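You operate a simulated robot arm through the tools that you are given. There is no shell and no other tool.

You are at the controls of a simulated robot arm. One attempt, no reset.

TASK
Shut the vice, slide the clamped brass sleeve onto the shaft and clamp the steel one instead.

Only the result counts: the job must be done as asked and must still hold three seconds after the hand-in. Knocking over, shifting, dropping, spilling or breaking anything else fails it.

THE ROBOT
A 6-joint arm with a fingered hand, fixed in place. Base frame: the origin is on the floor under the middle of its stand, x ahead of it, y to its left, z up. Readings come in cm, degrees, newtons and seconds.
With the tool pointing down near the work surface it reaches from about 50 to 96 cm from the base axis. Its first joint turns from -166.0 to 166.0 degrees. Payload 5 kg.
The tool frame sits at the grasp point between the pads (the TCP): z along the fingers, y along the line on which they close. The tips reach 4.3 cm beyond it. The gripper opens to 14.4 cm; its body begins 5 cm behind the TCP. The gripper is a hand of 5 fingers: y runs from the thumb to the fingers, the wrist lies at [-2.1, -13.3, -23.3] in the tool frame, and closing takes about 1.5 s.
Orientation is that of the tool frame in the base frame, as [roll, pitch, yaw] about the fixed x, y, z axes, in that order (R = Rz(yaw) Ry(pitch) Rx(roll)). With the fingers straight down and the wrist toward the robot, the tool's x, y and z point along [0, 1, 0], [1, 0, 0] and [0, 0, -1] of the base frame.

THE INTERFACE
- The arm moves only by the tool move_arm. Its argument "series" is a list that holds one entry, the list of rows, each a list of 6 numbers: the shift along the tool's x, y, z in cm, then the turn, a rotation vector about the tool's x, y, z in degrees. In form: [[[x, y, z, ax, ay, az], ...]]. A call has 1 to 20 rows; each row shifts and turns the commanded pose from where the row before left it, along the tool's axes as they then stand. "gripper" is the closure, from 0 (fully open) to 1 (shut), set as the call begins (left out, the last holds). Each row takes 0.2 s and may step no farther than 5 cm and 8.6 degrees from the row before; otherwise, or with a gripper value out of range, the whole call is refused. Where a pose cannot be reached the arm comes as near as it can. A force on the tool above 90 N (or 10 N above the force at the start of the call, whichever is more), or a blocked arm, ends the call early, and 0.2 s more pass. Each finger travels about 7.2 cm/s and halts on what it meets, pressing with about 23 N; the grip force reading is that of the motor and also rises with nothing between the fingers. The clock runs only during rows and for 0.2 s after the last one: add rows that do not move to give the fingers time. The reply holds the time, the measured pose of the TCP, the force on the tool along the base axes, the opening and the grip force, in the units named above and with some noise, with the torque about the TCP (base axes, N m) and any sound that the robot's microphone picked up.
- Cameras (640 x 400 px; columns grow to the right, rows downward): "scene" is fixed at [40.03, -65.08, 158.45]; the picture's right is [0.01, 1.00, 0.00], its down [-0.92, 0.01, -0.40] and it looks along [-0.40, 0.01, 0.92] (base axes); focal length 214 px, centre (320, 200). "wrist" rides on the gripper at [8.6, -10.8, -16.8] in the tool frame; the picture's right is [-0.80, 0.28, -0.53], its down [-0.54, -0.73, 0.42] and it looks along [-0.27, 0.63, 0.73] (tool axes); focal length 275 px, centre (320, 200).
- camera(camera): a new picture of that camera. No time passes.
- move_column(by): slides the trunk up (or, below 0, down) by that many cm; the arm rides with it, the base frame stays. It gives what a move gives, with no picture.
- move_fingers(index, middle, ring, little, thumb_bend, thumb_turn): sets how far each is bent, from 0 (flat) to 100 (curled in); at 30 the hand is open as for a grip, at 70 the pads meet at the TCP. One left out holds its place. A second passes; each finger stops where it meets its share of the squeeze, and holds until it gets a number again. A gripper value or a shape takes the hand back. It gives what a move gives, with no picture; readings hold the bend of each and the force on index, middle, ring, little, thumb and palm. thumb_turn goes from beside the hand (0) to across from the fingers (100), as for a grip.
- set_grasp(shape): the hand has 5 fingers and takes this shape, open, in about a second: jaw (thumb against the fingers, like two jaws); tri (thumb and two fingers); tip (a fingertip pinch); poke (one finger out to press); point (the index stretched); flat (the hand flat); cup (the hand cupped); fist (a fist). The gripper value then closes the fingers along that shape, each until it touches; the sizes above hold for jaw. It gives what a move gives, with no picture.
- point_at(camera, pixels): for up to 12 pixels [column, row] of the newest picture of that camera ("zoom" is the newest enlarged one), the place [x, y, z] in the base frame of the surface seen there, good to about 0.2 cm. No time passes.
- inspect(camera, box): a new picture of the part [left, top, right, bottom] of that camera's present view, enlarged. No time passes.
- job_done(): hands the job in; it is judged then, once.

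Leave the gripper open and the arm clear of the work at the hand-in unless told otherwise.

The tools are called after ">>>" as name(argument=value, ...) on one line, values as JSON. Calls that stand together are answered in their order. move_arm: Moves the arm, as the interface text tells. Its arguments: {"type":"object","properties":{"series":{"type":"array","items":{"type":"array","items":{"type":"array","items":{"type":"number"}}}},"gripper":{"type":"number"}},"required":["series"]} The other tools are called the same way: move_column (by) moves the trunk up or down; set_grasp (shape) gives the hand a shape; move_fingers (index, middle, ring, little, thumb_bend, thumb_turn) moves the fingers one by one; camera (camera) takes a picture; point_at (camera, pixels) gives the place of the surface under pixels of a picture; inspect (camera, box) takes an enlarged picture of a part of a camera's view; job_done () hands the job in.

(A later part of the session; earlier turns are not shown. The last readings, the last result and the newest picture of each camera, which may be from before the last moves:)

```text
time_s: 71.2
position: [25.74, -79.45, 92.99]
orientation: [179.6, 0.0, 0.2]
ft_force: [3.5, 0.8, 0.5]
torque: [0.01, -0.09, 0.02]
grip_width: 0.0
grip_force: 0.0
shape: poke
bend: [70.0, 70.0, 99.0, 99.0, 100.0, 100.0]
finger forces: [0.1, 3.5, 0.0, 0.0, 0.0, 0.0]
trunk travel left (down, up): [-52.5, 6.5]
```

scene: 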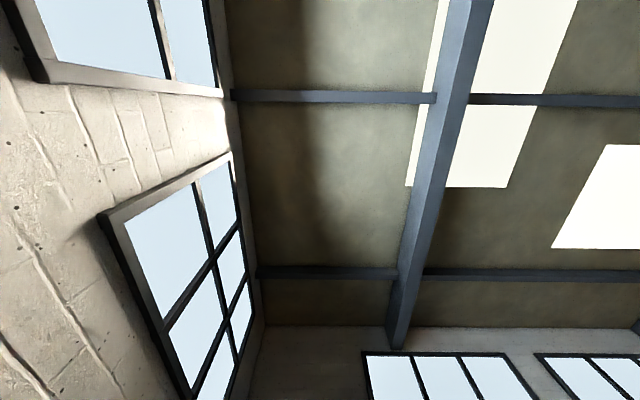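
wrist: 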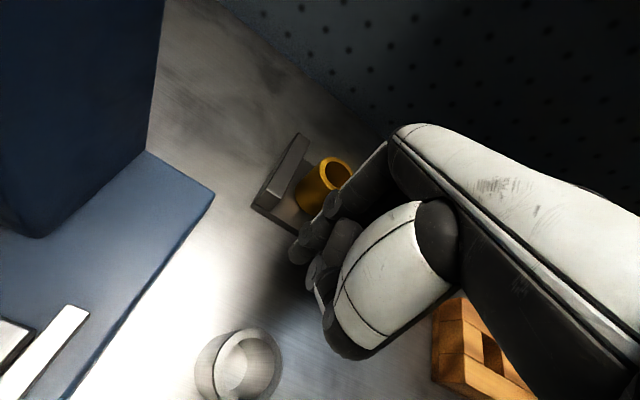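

The middle finger touches the ball (3.5 N). I'll keep pushing.

>>> move_arm(series=[[[-0.4, 0, 0, 0, 0, 0], [-0.4, 0, 0, 0, 0, 0], [-0.4, 0, 0, 0, 0, 0], [0, 0, 0, 0, 0, 0]]])

>>> camera(camera="wrist")

```text
time_s: 72.2
position: [24.41, -79.48, 93.03]
orientation: [179.6, 0.0, 0.1]
ft_force: [2.7, 0.7, -0.9]
torque: [0.04, -0.09, 0.03]
grip_width: 0.0
grip_force: 0.1
shape: poke
bend: [70.0, 70.0, 99.0, 99.0, 100.0, 100.0]
finger forces: [0.1, 2.7, 0.1, 0.0, 0.0, 0.1]
trunk travel left (down, up): [-52.5, 6.5]
```

```text
taken
```

wrist: 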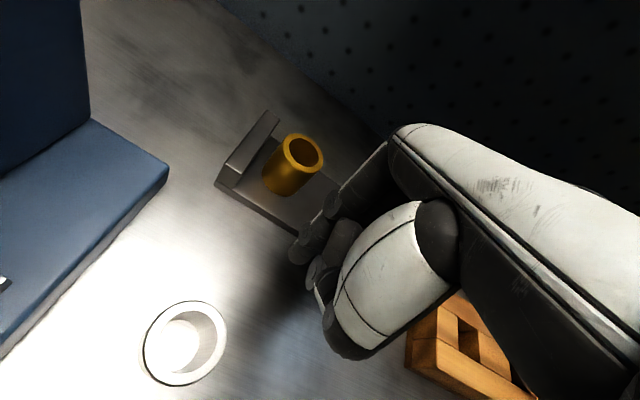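

The lever moves easily (about 3 N), so this is a free direction. I'll follow its arc round to about 60°.

>>> move_arm(series=[[[-0.7, 0, 0, 0, 0, 0], [-0.7, 0, 0, 0, 0, 0], [-0.7, 0, 0, 0, 0, 0], [-0.67, 0.27, 0, 0, 0, 0], [-0.67, 0.27, 0, 0, 0, 0], [-0.67, 0.27, 0, 0, 0, 0], [-0.6, 0.43, 0, 0, 0, 0], [-0.6, 0.43, 0, 0, 0, 0], [-0.6, 0.43, 0, 0, 0, 0], [0, 0, 0, 0, 0, 0]]])

>>> camera(camera="wrist")

```text
time_s: 74.4
position: [18.66, -81.54, 93.07]
orientation: [179.5, 0.0, 0.1]
ft_force: [0.0, 0.2, 0.2]
torque: [-0.01, 0.0, -0.01]
grip_width: 0.02
grip_force: 0.0
shape: poke
bend: [70.0, 70.0, 99.0, 99.0, 100.0, 100.0]
finger forces: [0.0, 0.1, 0.0, 0.0, 0.0, 0.0]
trunk travel left (down, up): [-52.5, 6.5]
```

```text
taken
```

wrist: 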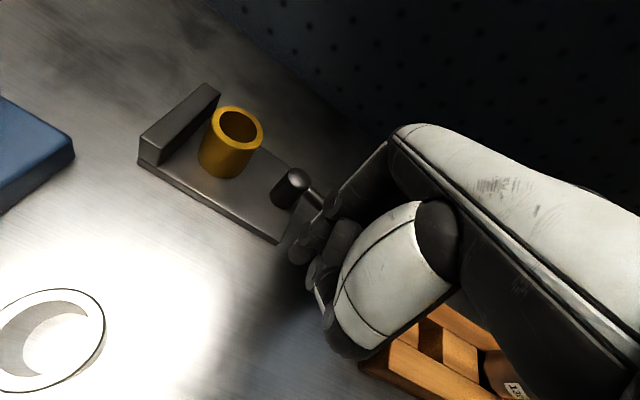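

The lever has swung away with no force now. I'll zoom in on the clamp.

>>> inspect(camera="wrist", box=[130, 75, 340, 255])

>>> point_at(camera="zoom", pixels=[[500, 215], [490, 240], [475, 255], [540, 240], [350, 85], [290, 110], [310, 190], [345, 210], [385, 150], [390, 100], [335, 130], [160, 190]])

```text
2.22 times, centred on (235, 165) of wrist
```

zoom: 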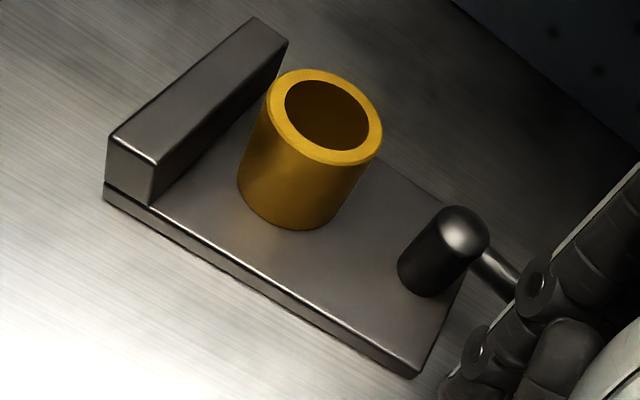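

```text
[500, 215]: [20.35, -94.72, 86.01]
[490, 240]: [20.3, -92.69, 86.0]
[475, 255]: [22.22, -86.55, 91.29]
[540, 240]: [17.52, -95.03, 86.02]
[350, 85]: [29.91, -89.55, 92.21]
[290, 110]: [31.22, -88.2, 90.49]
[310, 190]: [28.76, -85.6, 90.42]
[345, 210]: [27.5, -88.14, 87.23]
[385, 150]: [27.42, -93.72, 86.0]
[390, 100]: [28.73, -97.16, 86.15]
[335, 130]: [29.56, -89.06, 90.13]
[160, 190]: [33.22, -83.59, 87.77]
```

The lever hub is at (23,-87) and its arm now points away from the sleeve. I'll push it a bit further to be fully open (about 90°).

>>> move_arm(series=[[[-0.5, 0.53, 0, 0, 0, 0], [-0.5, 0.53, 0, 0, 0, 0], [-0.5, 0.53, 0, 0, 0, 0], [-0.33, 0.6, 0, 0, 0, 0], [-0.33, 0.6, 0, 0, 0, 0], [-0.33, 0.6, 0, 0, 0, 0], [0, 0, 0, 0, 0, 0]]])

>>> camera(camera="wrist")

```text
time_s: 76.0
position: [16.18, -84.63, 93.34]
orientation: [179.6, 0.0, 0.1]
ft_force: [-2.8, 24.8, 9.0]
torque: [0.41, 0.07, 0.05]
grip_width: 0.01
grip_force: 0.1
shape: poke
bend: [70.0, 70.0, 99.0, 99.0, 100.0, 100.0]
finger forces: [15.1, 15.5, 0.0, 0.0, 0.0, 0.0]
trunk travel left (down, up): [-52.5, 6.5]
```

```text
taken
```

wrist: 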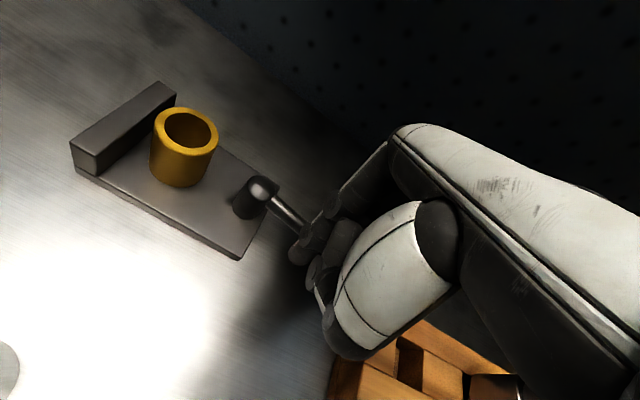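

The lever is at its stop (25 N), so it's fully open. I'll back off, rise, and set the tri shape for gripping the sleeve.

>>> move_arm(series=[[[0.3, -1.5, 0, 0, 0, 0], [0.3, -1, -2, 0, 0, 0], [0.5, 0, -4, 0, 0, 0], [1, 0, -4, 0, 0, 0], [2, 0, -4, 0, 0, 0], [3, 0, -1, 0, 0, 0], [0, 0, 0, 0, 0, 0]]])

>>> set_grasp(shape="tri")

>>> camera(camera="wrist")

```text
time_s: 77.6
position: [23.3, -82.24, 108.06]
orientation: [179.6, 0.0, 0.1]
ft_force: [0.4, 0.0, -1.2]
torque: [0.02, 0.01, 0.01]
grip_width: 0.0
grip_force: 0.0
shape: poke
bend: [70.0, 70.0, 99.0, 99.0, 100.0, 100.0]
finger forces: [0.0, 0.0, 0.0, 0.0, 0.1, 0.0]
trunk travel left (down, up): [-52.5, 6.5]
```

```text
time_s: 78.5
position: [23.29, -82.25, 108.0]
orientation: [179.6, 0.0, 0.1]
ft_force: [0.1, -0.1, -0.9]
torque: [-0.01, 0.0, -0.01]
grip_width: 14.39
grip_force: 0.1
shape: tri
bend: [30.0, 30.0, 99.0, 99.0, 30.0, 98.0]
finger forces: [0.0, 0.0, 0.0, 0.0, 0.0, 0.0]
trunk travel left (down, up): [-52.5, 6.5]
```

```text
taken
```

wrist: 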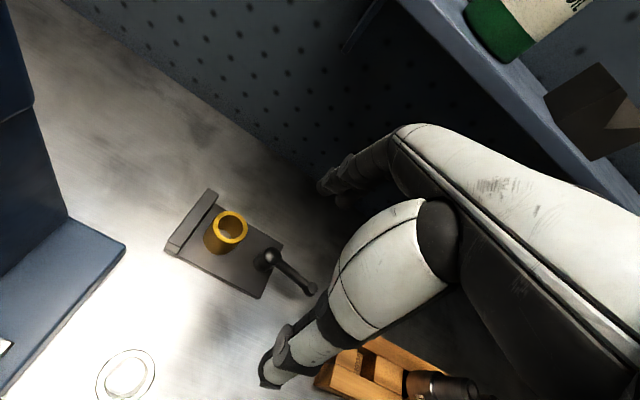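

The lever now points to about (312,289), away from the sleeve. I'll measure the brass sleeve's rim all round and the clamp parts.

>>> inspect(camera="wrist", box=[190, 195, 270, 265])

>>> point_at(camera="zoom", pixels=[[262, 158], [290, 128], [330, 115], [375, 125], [400, 160], [395, 205], [360, 235], [310, 240], [275, 215], [340, 125], [385, 215], [270, 185]])

```text
5.71 times, centred on (230, 230) of wrist
```

zoom: 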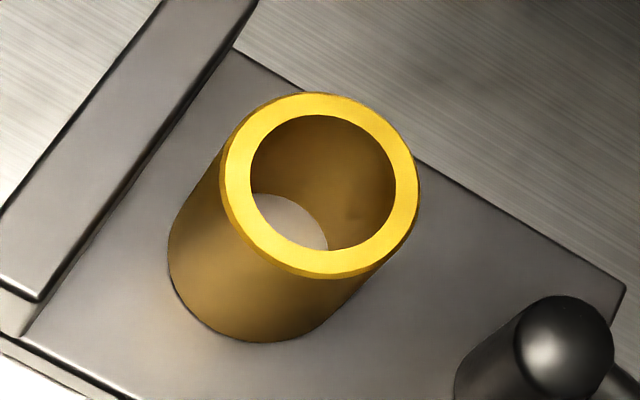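

```text
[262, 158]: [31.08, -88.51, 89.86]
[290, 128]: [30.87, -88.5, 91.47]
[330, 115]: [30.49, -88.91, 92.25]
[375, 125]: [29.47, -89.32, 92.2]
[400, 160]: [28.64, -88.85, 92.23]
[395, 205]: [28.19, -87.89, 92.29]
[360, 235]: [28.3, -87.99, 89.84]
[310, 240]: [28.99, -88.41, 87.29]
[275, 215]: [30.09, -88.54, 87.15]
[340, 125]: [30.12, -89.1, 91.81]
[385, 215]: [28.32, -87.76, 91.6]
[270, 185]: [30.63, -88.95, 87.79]
```

I'll take opposite pairs on the rim's mid-line to get its centre precisely.

>>> point_at(camera="zoom", pixels=[[237, 168], [407, 186], [325, 104], [312, 262], [262, 122], [381, 242], [385, 130], [255, 232], [240, 190], [405, 205], [290, 108], [345, 260]])

>>> inspect(camera="wrist", box=[80, 330, 180, 400])

>>> point_at(camera="zoom", pixels=[[300, 330], [200, 260], [250, 350], [380, 210], [330, 170], [240, 200], [390, 290], [310, 200], [215, 330], [360, 330], [300, 290], [280, 380]])

```text
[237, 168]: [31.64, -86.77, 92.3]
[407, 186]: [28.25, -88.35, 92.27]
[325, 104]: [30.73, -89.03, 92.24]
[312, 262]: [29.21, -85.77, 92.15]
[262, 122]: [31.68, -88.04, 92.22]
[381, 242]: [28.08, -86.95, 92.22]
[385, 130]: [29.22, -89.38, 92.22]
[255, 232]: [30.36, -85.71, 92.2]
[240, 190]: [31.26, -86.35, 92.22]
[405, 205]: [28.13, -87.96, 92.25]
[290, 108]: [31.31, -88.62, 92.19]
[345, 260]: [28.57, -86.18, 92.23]
```

```text
5.71 times, centred on (130, 365) of wrist
```

zoom: 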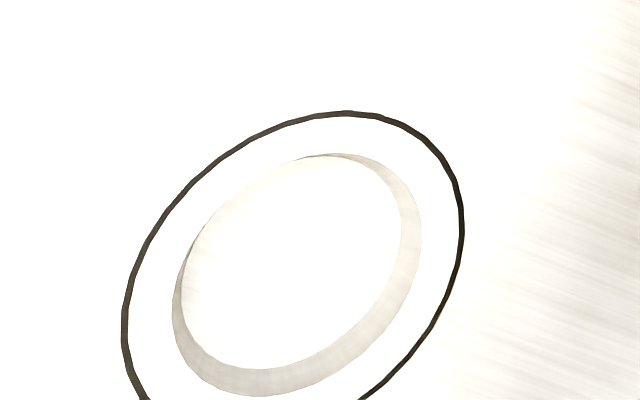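

```text
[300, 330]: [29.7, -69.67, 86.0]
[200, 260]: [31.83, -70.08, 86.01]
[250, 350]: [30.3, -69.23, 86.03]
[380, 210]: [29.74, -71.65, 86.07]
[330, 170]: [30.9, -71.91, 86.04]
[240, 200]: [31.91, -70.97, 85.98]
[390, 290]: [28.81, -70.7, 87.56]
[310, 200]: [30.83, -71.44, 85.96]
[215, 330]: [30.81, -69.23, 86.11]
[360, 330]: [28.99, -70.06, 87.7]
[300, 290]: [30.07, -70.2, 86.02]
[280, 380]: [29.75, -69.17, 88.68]
```

The brass sleeve's centre is (29.9,-87.48), top z 92.2, outer radius about 2.15, bore radius about 1.58. I'll position the open tri hand above it and go down partway.

>>> move_arm(series=[[[2.2, 1.7, 1, 0, 0, 0], [2.2, 1.7, 2, 0, 0, 0], [2.2, 1.83, 2, 0, 0, 0], [0, 0, 3, 0, 0, 0], [0, 0, 2.5, 0, 0, 0], [0, 0, 0, 0, 0, 0]]])

>>> camera(camera="wrist")

```text
time_s: 79.9
position: [29.51, -86.04, 97.26]
orientation: [179.6, 0.0, 0.1]
ft_force: [-0.4, 0.8, 0.2]
torque: [0.03, 0.01, 0.02]
grip_width: 14.42
grip_force: 0.1
shape: tri
bend: [30.0, 30.0, 99.0, 99.0, 30.0, 98.0]
finger forces: [0.0, 0.1, 0.0, 0.0, 0.0, 0.0]
out of reach, approached as far as the arm can: row 3
trunk travel left (down, up): [-52.5, 6.5]
```

```text
taken
```

wrist: 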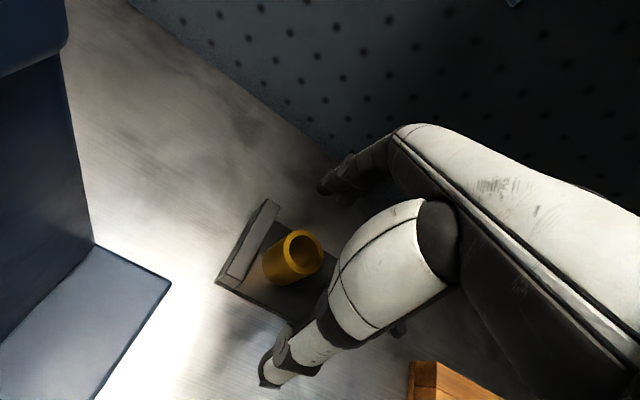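

Row 3 hit the reach limit up high. At this lower height I'll try to centre over the sleeve.

>>> move_arm(series=[[[0.2, 0.7, 0, 0, 0, 0], [0.19, 0.74, 0, 0, 0, 0], [0, 0, 0, 0, 0, 0]]])

>>> camera(camera="wrist")

```text
time_s: 80.7
position: [29.75, -86.55, 97.34]
orientation: [179.6, 0.0, 0.1]
ft_force: [0.3, 1.0, -0.3]
torque: [0.03, 0.01, 0.03]
grip_width: 14.39
grip_force: 0.1
shape: tri
bend: [30.0, 30.0, 99.0, 99.0, 30.0, 98.0]
finger forces: [0.0, 0.1, 0.1, 0.1, 0.0, 0.1]
out of reach, approached as far as the arm can: row 2
trunk travel left (down, up): [-52.5, 6.5]
```

```text
taken
```

wrist: 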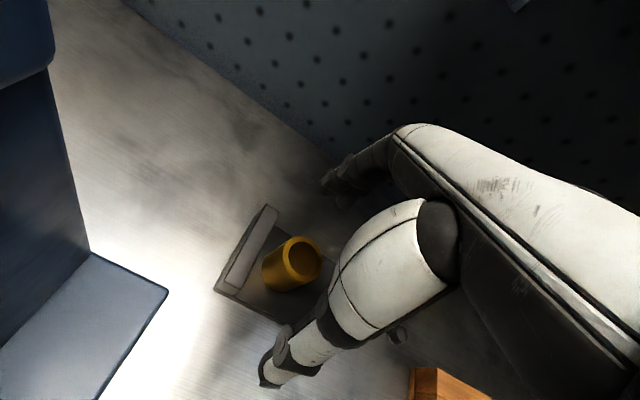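

The reach grows slightly as the hand goes lower. The open fingers clear the sleeve on both sides, so I'll descend to z≈93.5 and then centre.

>>> move_arm(series=[[[0, 0, 1.3, 0, 0, 0], [0, 0, 1.3, 0, 0, 0], [0, 0, 1.2, 0, 0, 0], [0.05, 0.3, 0, 0, 0, 0], [0.05, 0.3, 0, 0, 0, 0], [0.05, 0.3, 0, 0, 0, 0], [0, 0, 0, 0, 0, 0]]])

>>> camera(camera="wrist")

```text
time_s: 82.3
position: [29.83, -87.06, 93.57]
orientation: [179.6, 0.0, 0.1]
ft_force: [-0.3, 0.2, -0.7]
torque: [-0.01, 0.02, -0.02]
grip_width: 14.38
grip_force: 0.1
shape: tri
bend: [30.0, 30.0, 99.0, 99.0, 30.0, 98.0]
finger forces: [0.0, 0.0, 0.0, 0.1, 0.1, 0.0]
out of reach, approached as far as the arm can: row 5, 6
trunk travel left (down, up): [-52.5, 6.5]
```

```text
taken
```

wrist: 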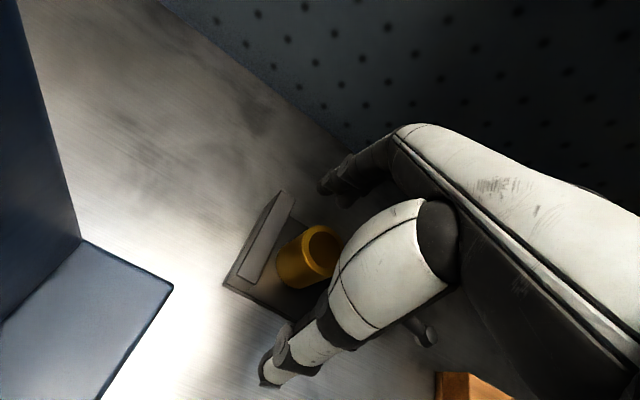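

I'm 0.4 cm short in y. Raising the trunk lets the arm work lower relative to its shoulder and reach farther, so I'll raise it 6 cm (the hand rises straight up with it) and then come down again.

>>> move_column(by=6)

```text
time_s: 83.3
position: [29.88, -87.05, 99.48]
orientation: [179.6, 0.0, 0.1]
ft_force: [0.7, 0.4, 0.4]
torque: [-0.02, 0.02, 0.02]
grip_width: 14.37
grip_force: 0.0
shape: tri
bend: [30.0, 30.0, 99.0, 99.0, 30.0, 98.0]
finger forces: [0.0, 0.0, 0.0, 0.1, 0.1, 0.0]
trunk travel left (down, up): [-58.5, 0.5]
```

Now I'll lower 6 cm and centre in y.

>>> move_arm(series=[[[0, 0, 2, 0, 0, 0], [0, 0, 2, 0, 0, 0], [0, 0, 1.5, 0, 0, 0], [0.03, 0.22, 0.5, 0, 0, 0], [0.03, 0.22, 0.5, 0, 0, 0], [0, 0, 0, 0, 0, 0]]])

>>> camera(camera="wrist")

```text
time_s: 84.7
position: [29.92, -87.17, 92.99]
orientation: [179.5, 0.0, 0.2]
ft_force: [-0.6, -0.8, 0.6]
torque: [0.0, -0.01, 0.01]
grip_width: 14.38
grip_force: 0.1
shape: tri
bend: [30.0, 30.0, 99.0, 99.0, 30.0, 98.0]
finger forces: [0.1, 0.0, 0.0, 0.0, 0.0, 0.0]
out of reach, approached as far as the arm can: row 5
trunk travel left (down, up): [-58.5, 0.5]
```

```text
taken
```

wrist: 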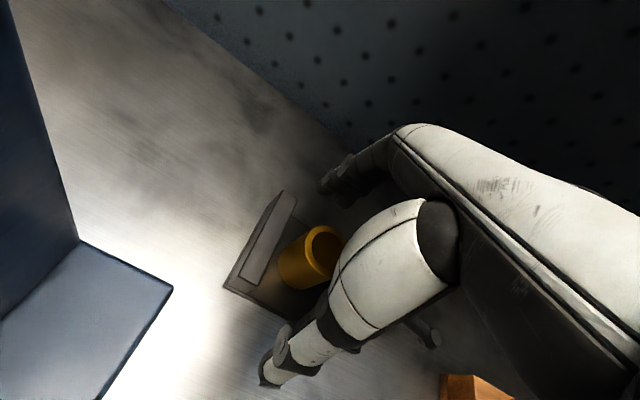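

I'm at (29.92,-87.17), 0.3 cm off centre in y. The fingers will take up that small offset. I'll lower 0.5 cm and close on the sleeve.

>>> move_arm(series=[[[0, 0, 0.25, 0, 0, 0], [0, 0, 0.25, 0, 0, 0], [0, 0, 0, 0, 0, 0]]])

>>> move_arm(series=[[[0, 0, 0, 0, 0, 0], [0, 0, 0, 0, 0, 0], [0, 0, 0, 0, 0, 0], [0, 0, 0, 0, 0, 0], [0, 0, 0, 0, 0, 0], [0, 0, 0, 0, 0, 0], [0, 0, 0, 0, 0, 0], [0, 0, 0, 0, 0, 0]]], gripper=1)

>>> camera(camera="wrist")

```text
time_s: 85.5
position: [29.81, -87.15, 92.59]
orientation: [179.6, 0.0, 0.1]
ft_force: [0.5, -0.1, 0.6]
torque: [-0.01, -0.01, 0.02]
grip_width: 14.41
grip_force: 0.1
shape: tri
bend: [30.0, 30.0, 99.0, 99.0, 30.0, 98.0]
finger forces: [0.1, 0.0, 0.0, 0.1, 0.0, 0.0]
trunk travel left (down, up): [-58.5, 0.5]
```

```text
time_s: 87.3
position: [29.85, -87.2, 92.46]
orientation: [179.6, 0.0, 0.1]
ft_force: [0.0, -0.3, 0.6]
torque: [-0.01, 0.0, -0.01]
grip_width: 3.64
grip_force: 22.4
shape: tri
bend: [74.0, 56.0, 100.0, 100.0, 74.0, 100.0]
finger forces: [9.9, 9.7, 0.0, 0.1, 20.2, 0.0]
trunk travel left (down, up): [-58.5, 0.5]
```

```text
taken
```

wrist: 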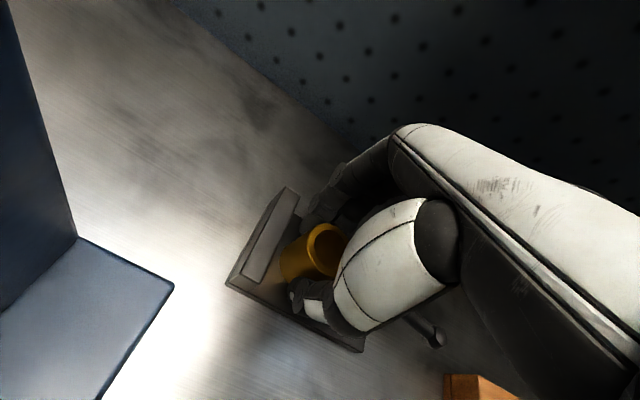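

The sleeve is held (thumb 20 N, fingers 10 N each). I'll lift a little and check that it comes free of the clamp.

>>> move_arm(series=[[[0, 0, -0.4, 0, 0, 0], [0, 0, -0.6, 0, 0, 0], [0, 0, -0.8, 0, 0, 0], [0, 0, -1, 0, 0, 0], [0, 0, 0, 0, 0, 0]]])

>>> inspect(camera="wrist", box=[220, 170, 380, 350])

```text
time_s: 88.5
position: [29.84, -87.14, 95.36]
orientation: [179.6, 0.1, 0.0]
ft_force: [1.1, -0.6, -2.6]
torque: [0.03, 0.01, 0.02]
grip_width: 3.6
grip_force: 22.7
shape: tri
bend: [74.0, 56.0, 100.0, 100.0, 74.0, 100.0]
finger forces: [9.9, 9.8, 0.0, 0.0, 20.1, 0.0]
trunk travel left (down, up): [-58.5, 0.5]
```

```text
2.22 times, centred on (300, 260) of wrist
```

zoom: 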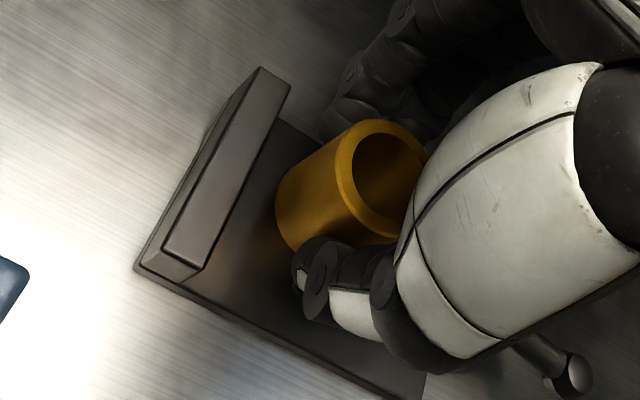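

The brass sleeve lifts free (about 2.6 N weight). Next I'll carry it up and toward a spot where the camera looks straight down on the shaft, so I can measure the shaft's place.

>>> move_arm(series=[[[0, -1, -2.5, 0, 0, 0], [0, -1.5, -2.5, 0, 0, 0], [-1, -2, -2.5, 0, 0, 0], [-2, -2.5, -2.5, 0, 0, 0], [-2.5, -3, -2.5, 0, 0, 0], [-2.5, -3, -2.5, 0, 0, 0], [-2.5, -3, -2.5, 0, 0, 0], [-2.5, -3, -2, 0, 0, 0], [-2.5, -3, -1, 0, 0, 0], [-2.5, -3, 0, 0, 0, 0], [0, 0, 0, 0, 0, 0]]])

>>> camera(camera="wrist")

```text
time_s: 90.9
position: [11.74, -61.89, 115.65]
orientation: [179.6, -0.1, 0.2]
ft_force: [-0.6, 0.6, -3.5]
torque: [0.01, 0.01, -0.04]
grip_width: 3.59
grip_force: 23.3
shape: tri
bend: [74.0, 56.0, 100.0, 100.0, 74.0, 100.0]
finger forces: [10.2, 9.9, 0.0, 0.0, 20.2, 0.0]
trunk travel left (down, up): [-58.5, 0.5]
```

```text
taken
```

wrist: 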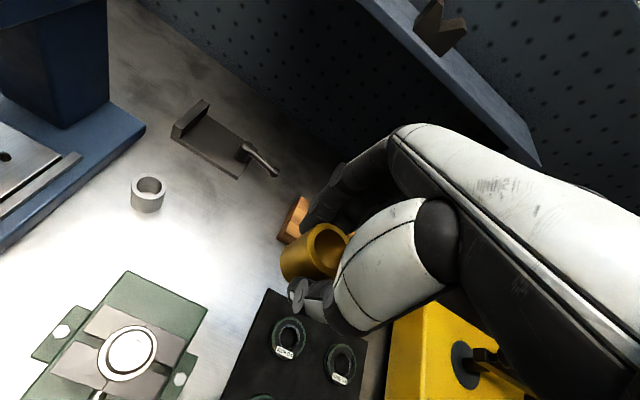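

The sleeve is secure. I'll zoom in on the shaft top at (128,352) and on the held sleeve at (318,250).

>>> inspect(camera="wrist", box=[85, 310, 175, 400])

>>> point_at(camera="zoom", pixels=[[310, 180], [310, 140], [340, 180], [275, 180], [310, 220], [285, 155], [340, 205], [335, 155], [280, 205], [250, 190], [370, 170], [310, 100]])

>>> inspect(camera="wrist", box=[265, 205, 365, 325])

>>> point_at(camera="zoom", pixels=[[330, 100], [260, 130], [220, 190], [300, 140], [340, 60], [250, 220], [285, 230], [335, 250], [375, 70], [310, 90], [240, 160], [275, 170]])

```text
4.44 times, centred on (130, 355) of wrist
```

zoom: 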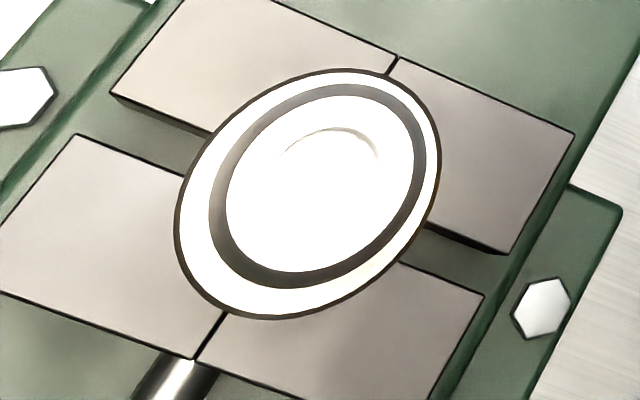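

```text
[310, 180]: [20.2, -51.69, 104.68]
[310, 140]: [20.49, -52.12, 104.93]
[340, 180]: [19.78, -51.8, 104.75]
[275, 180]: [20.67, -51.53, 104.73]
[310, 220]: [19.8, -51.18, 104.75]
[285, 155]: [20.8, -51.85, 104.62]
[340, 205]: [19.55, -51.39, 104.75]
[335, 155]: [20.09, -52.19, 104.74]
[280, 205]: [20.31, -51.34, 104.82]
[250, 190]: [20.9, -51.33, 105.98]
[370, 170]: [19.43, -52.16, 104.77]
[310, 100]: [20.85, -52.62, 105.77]
```

```text
3.33 times, centred on (315, 265) of wrist
```

zoom: 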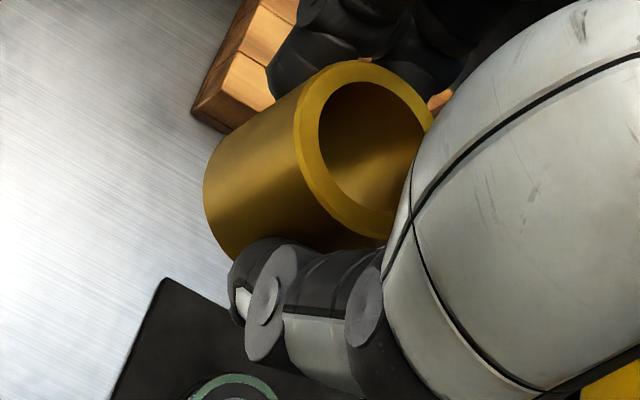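

```text
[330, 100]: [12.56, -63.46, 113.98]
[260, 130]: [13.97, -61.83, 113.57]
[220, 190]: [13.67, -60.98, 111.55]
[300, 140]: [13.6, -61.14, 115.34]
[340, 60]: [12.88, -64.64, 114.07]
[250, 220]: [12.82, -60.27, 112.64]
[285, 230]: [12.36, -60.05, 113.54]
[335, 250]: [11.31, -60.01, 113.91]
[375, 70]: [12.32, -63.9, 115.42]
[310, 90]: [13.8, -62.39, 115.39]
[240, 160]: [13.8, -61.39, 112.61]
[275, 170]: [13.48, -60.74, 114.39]
```

I'll sample opposite pairs on the shaft's top rim and shoulder to find its centre.

>>> inspect(camera="wrist", box=[85, 310, 175, 400])

>>> point_at(camera="zoom", pixels=[[242, 205], [395, 165], [318, 108], [318, 262], [372, 120], [265, 250], [250, 160], [387, 210], [395, 150], [242, 220], [345, 105], [292, 265]])

>>> point_at(camera="zoom", pixels=[[190, 230], [432, 170], [340, 76], [270, 308], [240, 110], [375, 280], [192, 250], [430, 140], [185, 200], [433, 190], [300, 80], [310, 308]])

```text
4.44 times, centred on (130, 355) of wrist
```

zoom: 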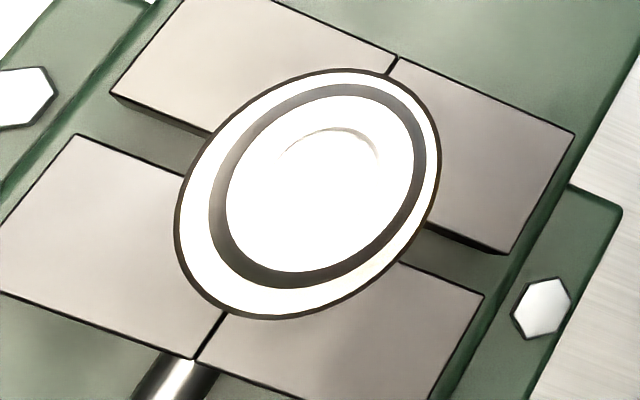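

```text
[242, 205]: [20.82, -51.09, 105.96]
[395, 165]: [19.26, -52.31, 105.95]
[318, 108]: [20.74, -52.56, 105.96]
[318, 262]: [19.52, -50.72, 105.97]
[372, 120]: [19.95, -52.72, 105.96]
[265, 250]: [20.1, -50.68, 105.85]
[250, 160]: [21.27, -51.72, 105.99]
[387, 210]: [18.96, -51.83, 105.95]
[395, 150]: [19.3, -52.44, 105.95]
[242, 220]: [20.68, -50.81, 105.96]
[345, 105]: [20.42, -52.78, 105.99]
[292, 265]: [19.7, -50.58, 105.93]
```

```text
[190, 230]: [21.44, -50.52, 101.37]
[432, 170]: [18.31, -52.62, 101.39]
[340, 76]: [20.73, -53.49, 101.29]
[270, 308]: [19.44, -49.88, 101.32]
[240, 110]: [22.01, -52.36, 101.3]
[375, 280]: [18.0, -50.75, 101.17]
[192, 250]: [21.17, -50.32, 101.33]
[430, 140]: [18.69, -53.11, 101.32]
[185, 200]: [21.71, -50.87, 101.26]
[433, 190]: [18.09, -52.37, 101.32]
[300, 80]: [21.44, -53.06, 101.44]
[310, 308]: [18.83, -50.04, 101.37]
```

The shaft centre is about (20.04,-51.66), top z 106, shoulder z 101.3. Now I'll measure the held sleeve's rim relative to the TCP.

>>> inspect(camera="wrist", box=[265, 205, 365, 325])

>>> point_at(camera="zoom", pixels=[[301, 130], [304, 160], [318, 190], [340, 212], [365, 228], [312, 95], [335, 75], [365, 68], [395, 76], [418, 97], [302, 145], [350, 70]])

>>> point_at(camera="zoom", pixels=[[215, 180], [225, 230], [240, 140], [270, 110], [285, 150], [270, 190], [250, 180], [230, 200], [260, 215], [240, 250], [300, 220], [208, 195]])

```text
3.33 times, centred on (315, 265) of wrist
```

zoom: 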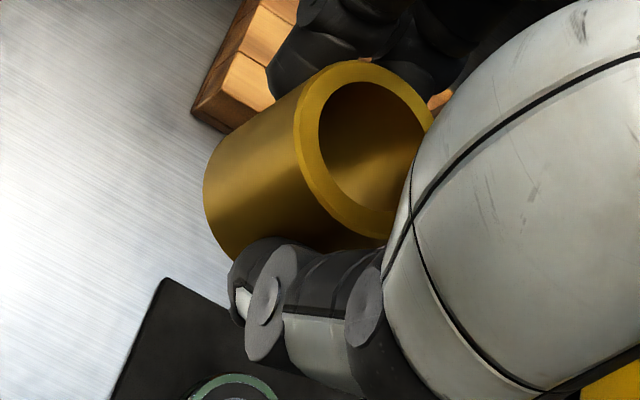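

```text
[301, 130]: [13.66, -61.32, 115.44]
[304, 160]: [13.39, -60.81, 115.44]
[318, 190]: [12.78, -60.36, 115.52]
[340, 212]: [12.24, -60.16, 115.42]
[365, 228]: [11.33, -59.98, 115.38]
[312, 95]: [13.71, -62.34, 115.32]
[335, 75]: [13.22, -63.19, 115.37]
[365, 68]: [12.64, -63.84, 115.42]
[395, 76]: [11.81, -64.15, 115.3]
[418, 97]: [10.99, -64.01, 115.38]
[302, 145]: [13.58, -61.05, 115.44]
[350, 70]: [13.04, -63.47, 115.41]
```

```text
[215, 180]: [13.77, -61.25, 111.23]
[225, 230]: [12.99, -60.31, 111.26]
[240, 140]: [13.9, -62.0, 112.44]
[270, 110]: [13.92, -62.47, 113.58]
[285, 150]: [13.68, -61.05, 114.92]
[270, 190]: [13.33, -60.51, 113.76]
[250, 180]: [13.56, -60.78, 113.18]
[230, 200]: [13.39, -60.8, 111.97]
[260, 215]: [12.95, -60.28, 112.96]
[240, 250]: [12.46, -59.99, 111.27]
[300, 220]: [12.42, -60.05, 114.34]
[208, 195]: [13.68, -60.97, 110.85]
```

The sleeve axis is vertical and centred at about TCP+(0,-0.14). The needed shift to the shaft is (8.31, +10.37). I'll move there at this height (sleeve bottom about 4 cm above the shaft top).

>>> move_arm(series=[[[1.5, -2, 0, 0, 0, 0], [2.5, -3, 0, 0, 0, 0], [2.5, -3, 0, 0, 0, 0], [1.5, -2, 0, 0, 0, 0], [0.31, -0.37, 0, 0, 0, 0], [0, 0, 0, 0, 0, 0], [0, 0, 0, 0, 0, 0]]])

>>> camera(camera="wrist")

>>> inspect(camera="wrist", box=[230, 190, 370, 330])

```text
time_s: 92.5
position: [19.9, -51.46, 115.55]
orientation: [179.6, 0.0, 0.2]
ft_force: [0.1, 0.2, -2.9]
torque: [0.02, 0.03, 0.01]
grip_width: 3.56
grip_force: 22.4
shape: tri
bend: [74.0, 56.0, 100.0, 100.0, 74.0, 100.0]
finger forces: [10.2, 10.1, 0.1, 0.0, 20.2, 0.0]
trunk travel left (down, up): [-58.5, 0.5]
```

```text
taken
```

wrist: 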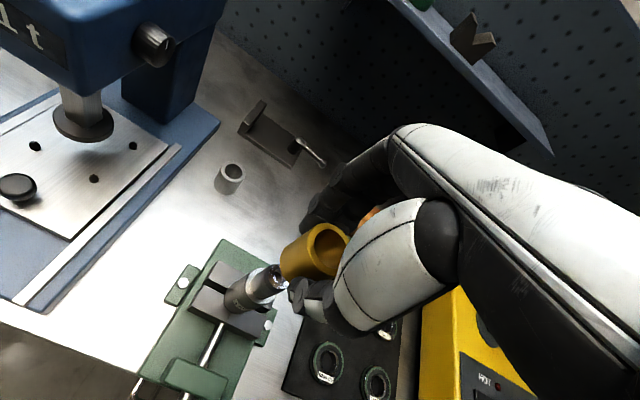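

```text
2.86 times, centred on (300, 260) of wrist
```

zoom: 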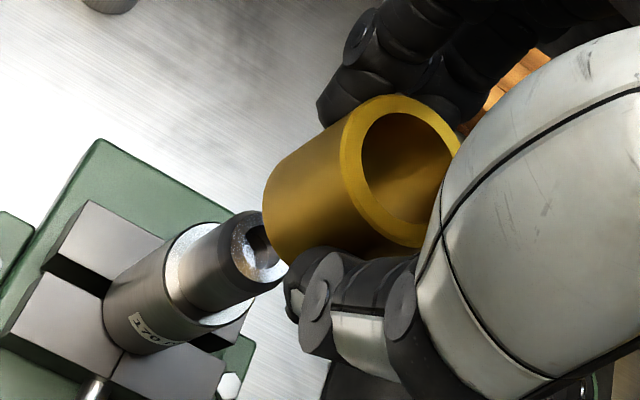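

The sleeve and shaft look coaxial. I'll re-measure both from here for fine alignment.

>>> point_at(camera="zoom", pixels=[[348, 165], [352, 192], [365, 216], [385, 233], [408, 242], [353, 138], [370, 114], [395, 103], [425, 111], [446, 130], [349, 150], [358, 205]])

>>> point_at(camera="zoom", pixels=[[238, 225], [240, 250], [250, 272], [270, 276], [255, 216], [172, 260], [178, 290], [200, 318], [235, 312], [190, 235], [172, 275], [185, 305]])

>>> point_at(camera="zoom", pixels=[[200, 250], [215, 285], [225, 235], [210, 270], [230, 260], [190, 270], [140, 290], [120, 310], [150, 335], [130, 300], [160, 290], [110, 290]])

>>> point_at(camera="zoom", pixels=[[270, 185], [280, 230], [300, 160], [330, 140], [335, 180], [320, 220], [290, 200], [340, 215], [275, 210], [310, 240], [350, 230], [300, 180]])

```text
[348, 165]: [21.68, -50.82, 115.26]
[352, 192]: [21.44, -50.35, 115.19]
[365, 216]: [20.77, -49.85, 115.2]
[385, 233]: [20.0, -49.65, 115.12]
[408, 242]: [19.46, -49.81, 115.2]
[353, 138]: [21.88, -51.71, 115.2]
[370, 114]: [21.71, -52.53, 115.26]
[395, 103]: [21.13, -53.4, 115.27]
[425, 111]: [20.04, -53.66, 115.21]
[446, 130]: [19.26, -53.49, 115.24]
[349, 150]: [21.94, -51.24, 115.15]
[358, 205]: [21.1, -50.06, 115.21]
```

```text
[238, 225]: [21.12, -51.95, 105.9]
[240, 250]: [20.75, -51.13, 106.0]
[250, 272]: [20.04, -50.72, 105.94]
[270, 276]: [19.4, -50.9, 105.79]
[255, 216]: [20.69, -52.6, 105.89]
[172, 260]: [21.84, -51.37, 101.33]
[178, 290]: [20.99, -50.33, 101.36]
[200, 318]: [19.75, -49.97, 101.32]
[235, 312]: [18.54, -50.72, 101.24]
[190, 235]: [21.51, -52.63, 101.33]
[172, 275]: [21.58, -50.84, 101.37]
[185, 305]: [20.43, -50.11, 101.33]
```

```text
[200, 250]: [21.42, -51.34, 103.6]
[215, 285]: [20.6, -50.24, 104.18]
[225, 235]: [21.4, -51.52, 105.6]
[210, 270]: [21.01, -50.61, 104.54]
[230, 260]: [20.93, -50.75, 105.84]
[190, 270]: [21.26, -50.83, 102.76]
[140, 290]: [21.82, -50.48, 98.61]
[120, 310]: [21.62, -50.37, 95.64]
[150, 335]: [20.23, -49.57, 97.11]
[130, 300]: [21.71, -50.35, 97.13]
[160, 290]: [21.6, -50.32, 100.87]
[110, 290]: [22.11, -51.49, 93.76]
```

```text
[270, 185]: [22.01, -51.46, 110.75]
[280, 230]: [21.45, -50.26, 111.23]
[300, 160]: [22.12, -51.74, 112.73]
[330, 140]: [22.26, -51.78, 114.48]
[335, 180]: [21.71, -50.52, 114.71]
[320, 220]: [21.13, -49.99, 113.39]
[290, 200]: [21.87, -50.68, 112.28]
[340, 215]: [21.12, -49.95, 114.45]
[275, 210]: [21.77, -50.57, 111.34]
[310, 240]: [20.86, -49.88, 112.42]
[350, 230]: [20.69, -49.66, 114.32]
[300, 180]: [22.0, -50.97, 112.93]
```

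Sleeve centre (19.95,-51.66), shaft centre (20.03,-51.70), so they're nearly aligned. I'll nudge x by +0.07, lower until just above the shaft, and check.

>>> move_arm(series=[[[0.07, 0, 1, 0, 0, 0], [0, 0, 1.2, 0, 0, 0], [0, 0, 1, 0, 0, 0], [0, 0, 0.5, 0, 0, 0], [0, 0, 0, 0, 0, 0], [0, 0, 0, 0, 0, 0]]])

>>> inspect(camera="wrist", box=[230, 190, 370, 330])

```text
time_s: 93.9
position: [20.02, -51.61, 111.87]
orientation: [179.6, 0.0, 0.2]
ft_force: [-0.3, 0.7, -2.1]
torque: [0.02, -0.01, 0.0]
grip_width: 3.59
grip_force: 22.7
shape: tri
bend: [74.0, 56.0, 100.0, 100.0, 74.0, 100.0]
finger forces: [10.2, 10.2, 0.1, 0.1, 20.2, 0.0]
trunk travel left (down, up): [-58.5, 0.5]
```

```text
2.86 times, centred on (300, 260) of wrist
```

zoom: 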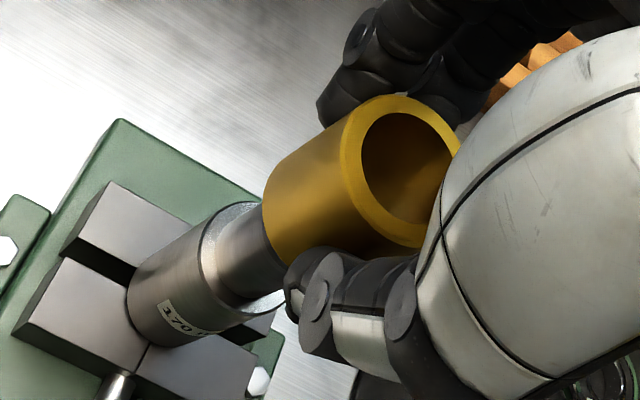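

They line up visually. I'll lower gently onto the shaft's chamfered end, watching the force.

>>> move_arm(series=[[[0, 0, 0.3, 0, 0, 0], [0, 0, 0.3, 0, 0, 0], [0, 0, 0.3, 0, 0, 0], [0, 0, 0.3, 0, 0, 0], [0, 0, 0, 0, 0, 0]]])

>>> inspect(camera="wrist", box=[230, 190, 370, 330])

```text
time_s: 95.1
position: [20.03, -51.7, 110.77]
orientation: [179.5, 0.0, 0.1]
ft_force: [0.0, -0.3, -2.5]
torque: [0.02, 0.02, 0.02]
grip_width: 3.58
grip_force: 23.2
shape: tri
bend: [74.0, 56.0, 100.0, 100.0, 74.0, 100.0]
finger forces: [10.2, 10.2, 0.1, 0.0, 20.2, 0.0]
trunk travel left (down, up): [-58.5, 0.5]
```

```text
2.86 times, centred on (300, 260) of wrist
```

zoom: 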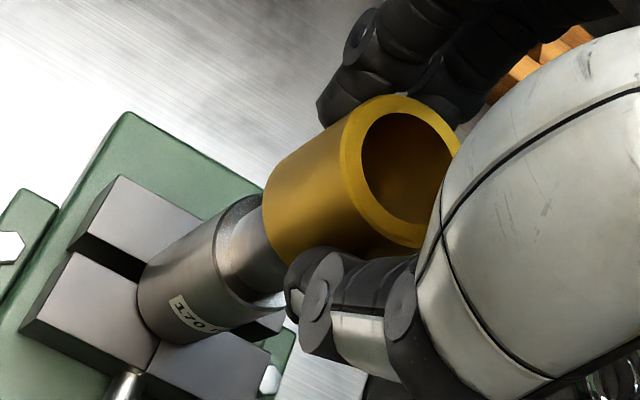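

No contact force, and the sleeve is started over the shaft. I'll continue down.

>>> move_arm(series=[[[0, 0, 0.4, 0, 0, 0], [0, 0, 0.4, 0, 0, 0], [0, 0, 0.4, 0, 0, 0], [0, 0, 0.4, 0, 0, 0], [0, 0, 0.4, 0, 0, 0], [0, 0, 0.4, 0, 0, 0], [0, 0, 0.4, 0, 0, 0], [0, 0, 0, 0, 0, 0]]])

>>> inspect(camera="wrist", box=[230, 190, 370, 330])

```text
time_s: 96.9
position: [20.16, -51.66, 107.79]
orientation: [179.5, -0.2, 0.0]
ft_force: [-1.2, 2.4, -1.8]
torque: [0.13, 0.05, 0.0]
grip_width: 3.59
grip_force: 23.2
shape: tri
bend: [74.0, 56.0, 100.0, 100.0, 74.0, 100.0]
finger forces: [9.5, 10.0, 0.1, 0.0, 23.3, 0.0]
trunk travel left (down, up): [-58.5, 0.5]
```

```text
2.86 times, centred on (300, 260) of wrist
```

zoom: 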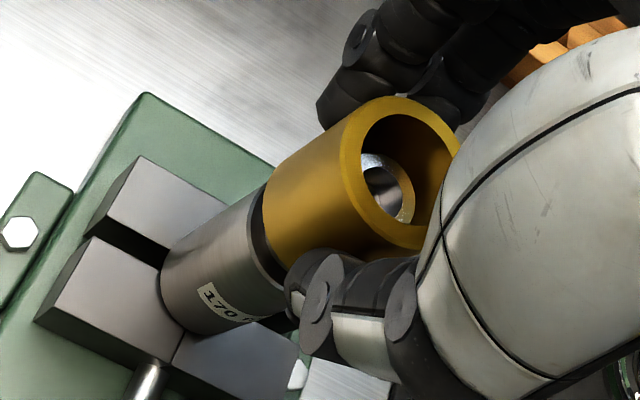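

The sleeve is sliding on, with the shaft visible in the bore and only about 2 N of side force. I'll continue the last 1.3 cm with a tiny +y correction.

>>> move_arm(series=[[[0, -0.03, 0.3, 0, 0, 0], [0, -0.02, 0.3, 0, 0, 0], [0, 0, 0.3, 0, 0, 0], [0, 0, 0.2, 0, 0, 0], [0, 0, 0.15, 0, 0, 0], [0, 0, 0, 0, 0, 0]]])

>>> inspect(camera="wrist", box=[230, 190, 370, 330])

```text
time_s: 98.3
position: [20.13, -51.69, 106.62]
orientation: [179.5, 0.0, 0.1]
ft_force: [0.0, 0.9, -2.7]
torque: [-0.01, -0.02, 0.01]
grip_width: 3.62
grip_force: 23.4
shape: tri
bend: [74.0, 56.0, 100.0, 100.0, 74.0, 100.0]
finger forces: [10.9, 10.8, 0.0, 0.0, 21.7, 0.0]
trunk travel left (down, up): [-58.5, 0.5]
```

```text
2.86 times, centred on (300, 260) of wrist
```

zoom: 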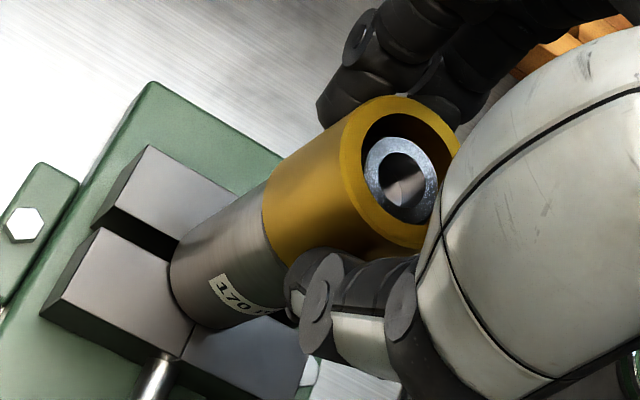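

Nearly at the shoulder. I'll go a little further until the force shows it's seated.

>>> move_arm(series=[[[0, 0, 0.1, 0, 0, 0], [0, 0, 0.1, 0, 0, 0], [0, 0, 0.1, 0, 0, 0], [0, 0, 0, 0, 0, 0]]])

```text
time_s: 99.3
position: [19.99, -51.73, 106.47]
orientation: [179.4, -0.1, 0.1]
ft_force: [-1.1, 2.4, 13.7]
torque: [0.11, 0.0, -0.01]
grip_width: 3.57
grip_force: 23.0
shape: tri
bend: [74.0, 56.0, 100.0, 100.0, 74.0, 100.0]
finger forces: [11.3, 11.7, 0.0, 0.1, 24.6, 0.1]
trunk travel left (down, up): [-58.5, 0.5]
```

The sleeve is seated on the shoulder (14 N upward). I'll open the fingers and then rise straight up.

>>> move_arm(series=[[[0, 0, -0.05, 0, 0, 0], [0, 0, 0, 0, 0, 0], [0, 0, 0, 0, 0, 0], [0, 0, 0, 0, 0, 0], [0, 0, 0, 0, 0, 0], [0, 0, 0, 0, 0, 0], [0, 0, 0, 0, 0, 0], [0, 0, 0, 0, 0, 0]]], gripper=0)

>>> camera(camera="wrist")

```text
time_s: 101.1
position: [20.22, -51.61, 106.37]
orientation: [179.7, 0.0, 0.1]
ft_force: [0.3, 0.1, -0.1]
torque: [-0.02, 0.02, 0.04]
grip_width: 14.35
grip_force: 0.0
shape: tri
bend: [30.0, 30.0, 99.0, 99.0, 30.0, 98.0]
finger forces: [0.1, 0.0, 0.0, 0.0, 0.0, 0.0]
trunk travel left (down, up): [-58.5, 0.5]
```

```text
taken
```

wrist: 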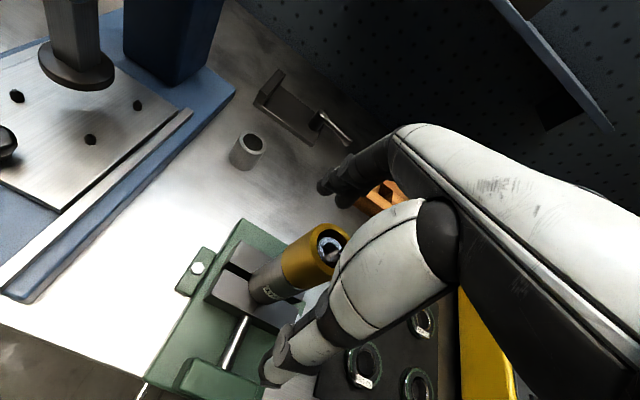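

The brass sleeve stays on the shaft. I'll rise straight up clear of it and then look at the steel sleeve.

>>> move_arm(series=[[[0, 0, -2, 0, 0, 0], [0, 0, -3, 0, 0, 0], [0, 0, -3, 0, 0, 0], [0, 0, -2, 0, 0, 0], [0, 2, 0, 0, 0, 0], [0, 3, 0, 0, 0, 0], [0, 3, 0, 0, 0, 0], [0, 2, 0, 0, 0, 0], [0, 0, 0, 0, 0, 0]]])

>>> camera(camera="wrist")

```text
time_s: 103.1
position: [20.03, -61.7, 116.56]
orientation: [179.6, 0.0, 0.1]
ft_force: [0.5, 0.4, 0.1]
torque: [0.03, 0.0, -0.03]
grip_width: 14.37
grip_force: 0.1
shape: tri
bend: [30.0, 30.0, 99.0, 99.0, 30.0, 98.0]
finger forces: [0.1, 0.1, 0.0, 0.1, 0.0, 0.1]
trunk travel left (down, up): [-58.5, 0.5]
```

```text
taken
```

wrist: 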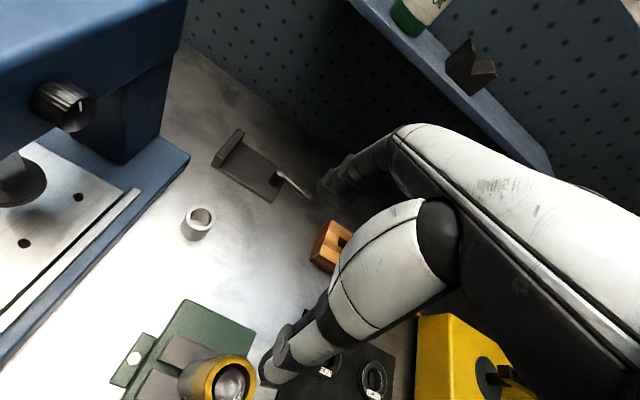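

The brass sleeve sits on the shaft at (217,380). Now I'll measure the steel sleeve at (197,222) precisely, along with the nearby blue base edge.

>>> inspect(camera="wrist", box=[160, 185, 240, 260])

>>> inspect(camera="wrist", box=[160, 185, 240, 260])

>>> point_at(camera="wrist", pixels=[[190, 158], [165, 180], [150, 200], [120, 235], [135, 190], [188, 165], [236, 135], [215, 155], [275, 190], [305, 195], [270, 178], [225, 375]])

```text
5.33 times, centred on (200, 222) of wrist
```

zoom: 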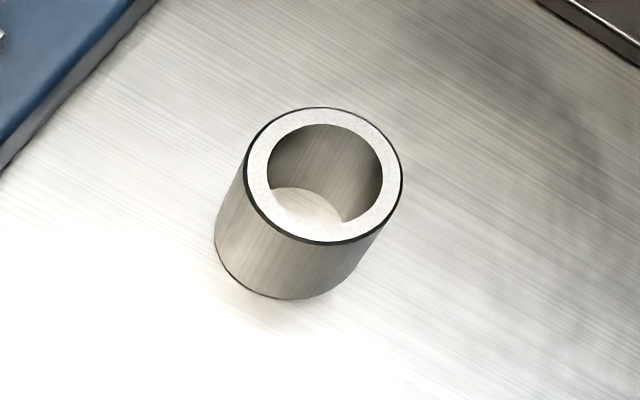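

```text
5.33 times, centred on (200, 222) of wrist
```

zoom: 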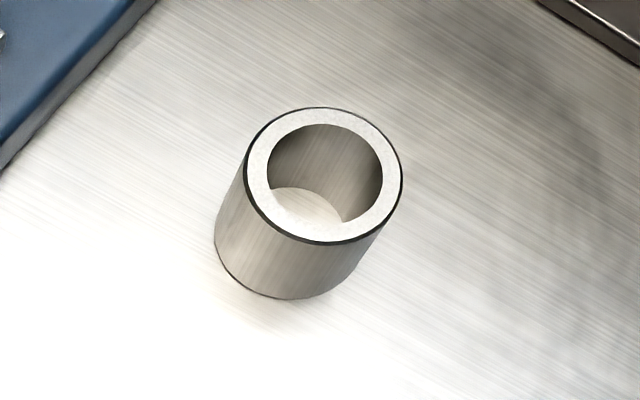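

```text
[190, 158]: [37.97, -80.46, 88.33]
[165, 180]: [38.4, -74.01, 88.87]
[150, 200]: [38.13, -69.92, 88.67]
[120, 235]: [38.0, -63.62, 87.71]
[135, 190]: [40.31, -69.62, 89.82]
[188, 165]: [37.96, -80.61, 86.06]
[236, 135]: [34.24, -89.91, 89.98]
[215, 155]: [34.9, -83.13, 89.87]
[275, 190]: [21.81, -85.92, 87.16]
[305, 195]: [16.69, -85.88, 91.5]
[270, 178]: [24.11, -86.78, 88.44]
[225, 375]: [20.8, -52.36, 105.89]
```

I'll sample opposite rim pairs on the steel sleeve, and its side for height.

>>> point_at(camera="zoom", pixels=[[257, 172], [391, 176], [325, 116], [320, 232], [278, 132], [370, 216], [368, 130], [278, 216], [262, 190], [386, 158], [300, 120], [345, 228]])

>>> point_at(camera="zoom", pixels=[[225, 240], [240, 265], [270, 280], [300, 285], [330, 275], [350, 260], [290, 260], [250, 230], [340, 250], [300, 200], [320, 210], [380, 220]])

```text
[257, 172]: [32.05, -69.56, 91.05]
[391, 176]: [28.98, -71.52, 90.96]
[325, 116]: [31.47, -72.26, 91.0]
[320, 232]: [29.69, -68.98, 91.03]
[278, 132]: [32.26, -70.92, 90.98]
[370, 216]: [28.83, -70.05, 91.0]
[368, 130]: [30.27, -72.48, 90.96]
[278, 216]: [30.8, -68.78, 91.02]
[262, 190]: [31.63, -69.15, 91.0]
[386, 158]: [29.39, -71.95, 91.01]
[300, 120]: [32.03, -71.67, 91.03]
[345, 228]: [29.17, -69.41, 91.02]
```

```text
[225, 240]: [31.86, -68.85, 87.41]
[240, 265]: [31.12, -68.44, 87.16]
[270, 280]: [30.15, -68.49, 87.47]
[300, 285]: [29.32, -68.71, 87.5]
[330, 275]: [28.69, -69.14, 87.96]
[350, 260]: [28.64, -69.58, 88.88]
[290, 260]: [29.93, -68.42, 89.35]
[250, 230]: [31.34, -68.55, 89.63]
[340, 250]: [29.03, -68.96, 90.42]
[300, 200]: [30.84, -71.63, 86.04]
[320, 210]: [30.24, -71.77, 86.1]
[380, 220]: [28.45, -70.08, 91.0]
```

The steel sleeve's centre is (30.55,-70.56), top z 91.0. The camera side of the hand will come near the arbor press head, so I'll measure the head first.

>>> point_at(camera="wrist", pixels=[[180, 15], [172, 48], [160, 30], [120, 65], [80, 85], [62, 105], [85, 105], [40, 100], [5, 140], [20, 175], [10, 100], [100, 30]])

>>> inspect(camera="wrist", box=[0, 0, 200, 200])

```text
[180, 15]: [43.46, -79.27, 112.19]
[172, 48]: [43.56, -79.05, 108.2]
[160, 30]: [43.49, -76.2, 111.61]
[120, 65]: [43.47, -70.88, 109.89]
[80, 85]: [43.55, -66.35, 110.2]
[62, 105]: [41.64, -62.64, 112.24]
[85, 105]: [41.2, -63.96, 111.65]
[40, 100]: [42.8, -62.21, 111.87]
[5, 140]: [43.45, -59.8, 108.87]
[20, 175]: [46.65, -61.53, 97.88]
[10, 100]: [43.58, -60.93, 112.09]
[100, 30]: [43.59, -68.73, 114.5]
```

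```text
2.00 times, centred on (100, 100) of wrist
```

zoom: 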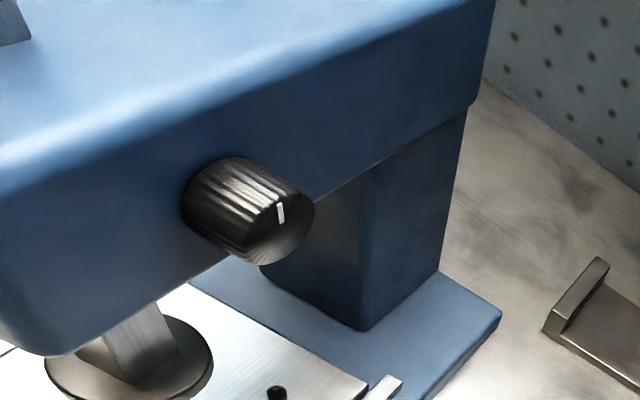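

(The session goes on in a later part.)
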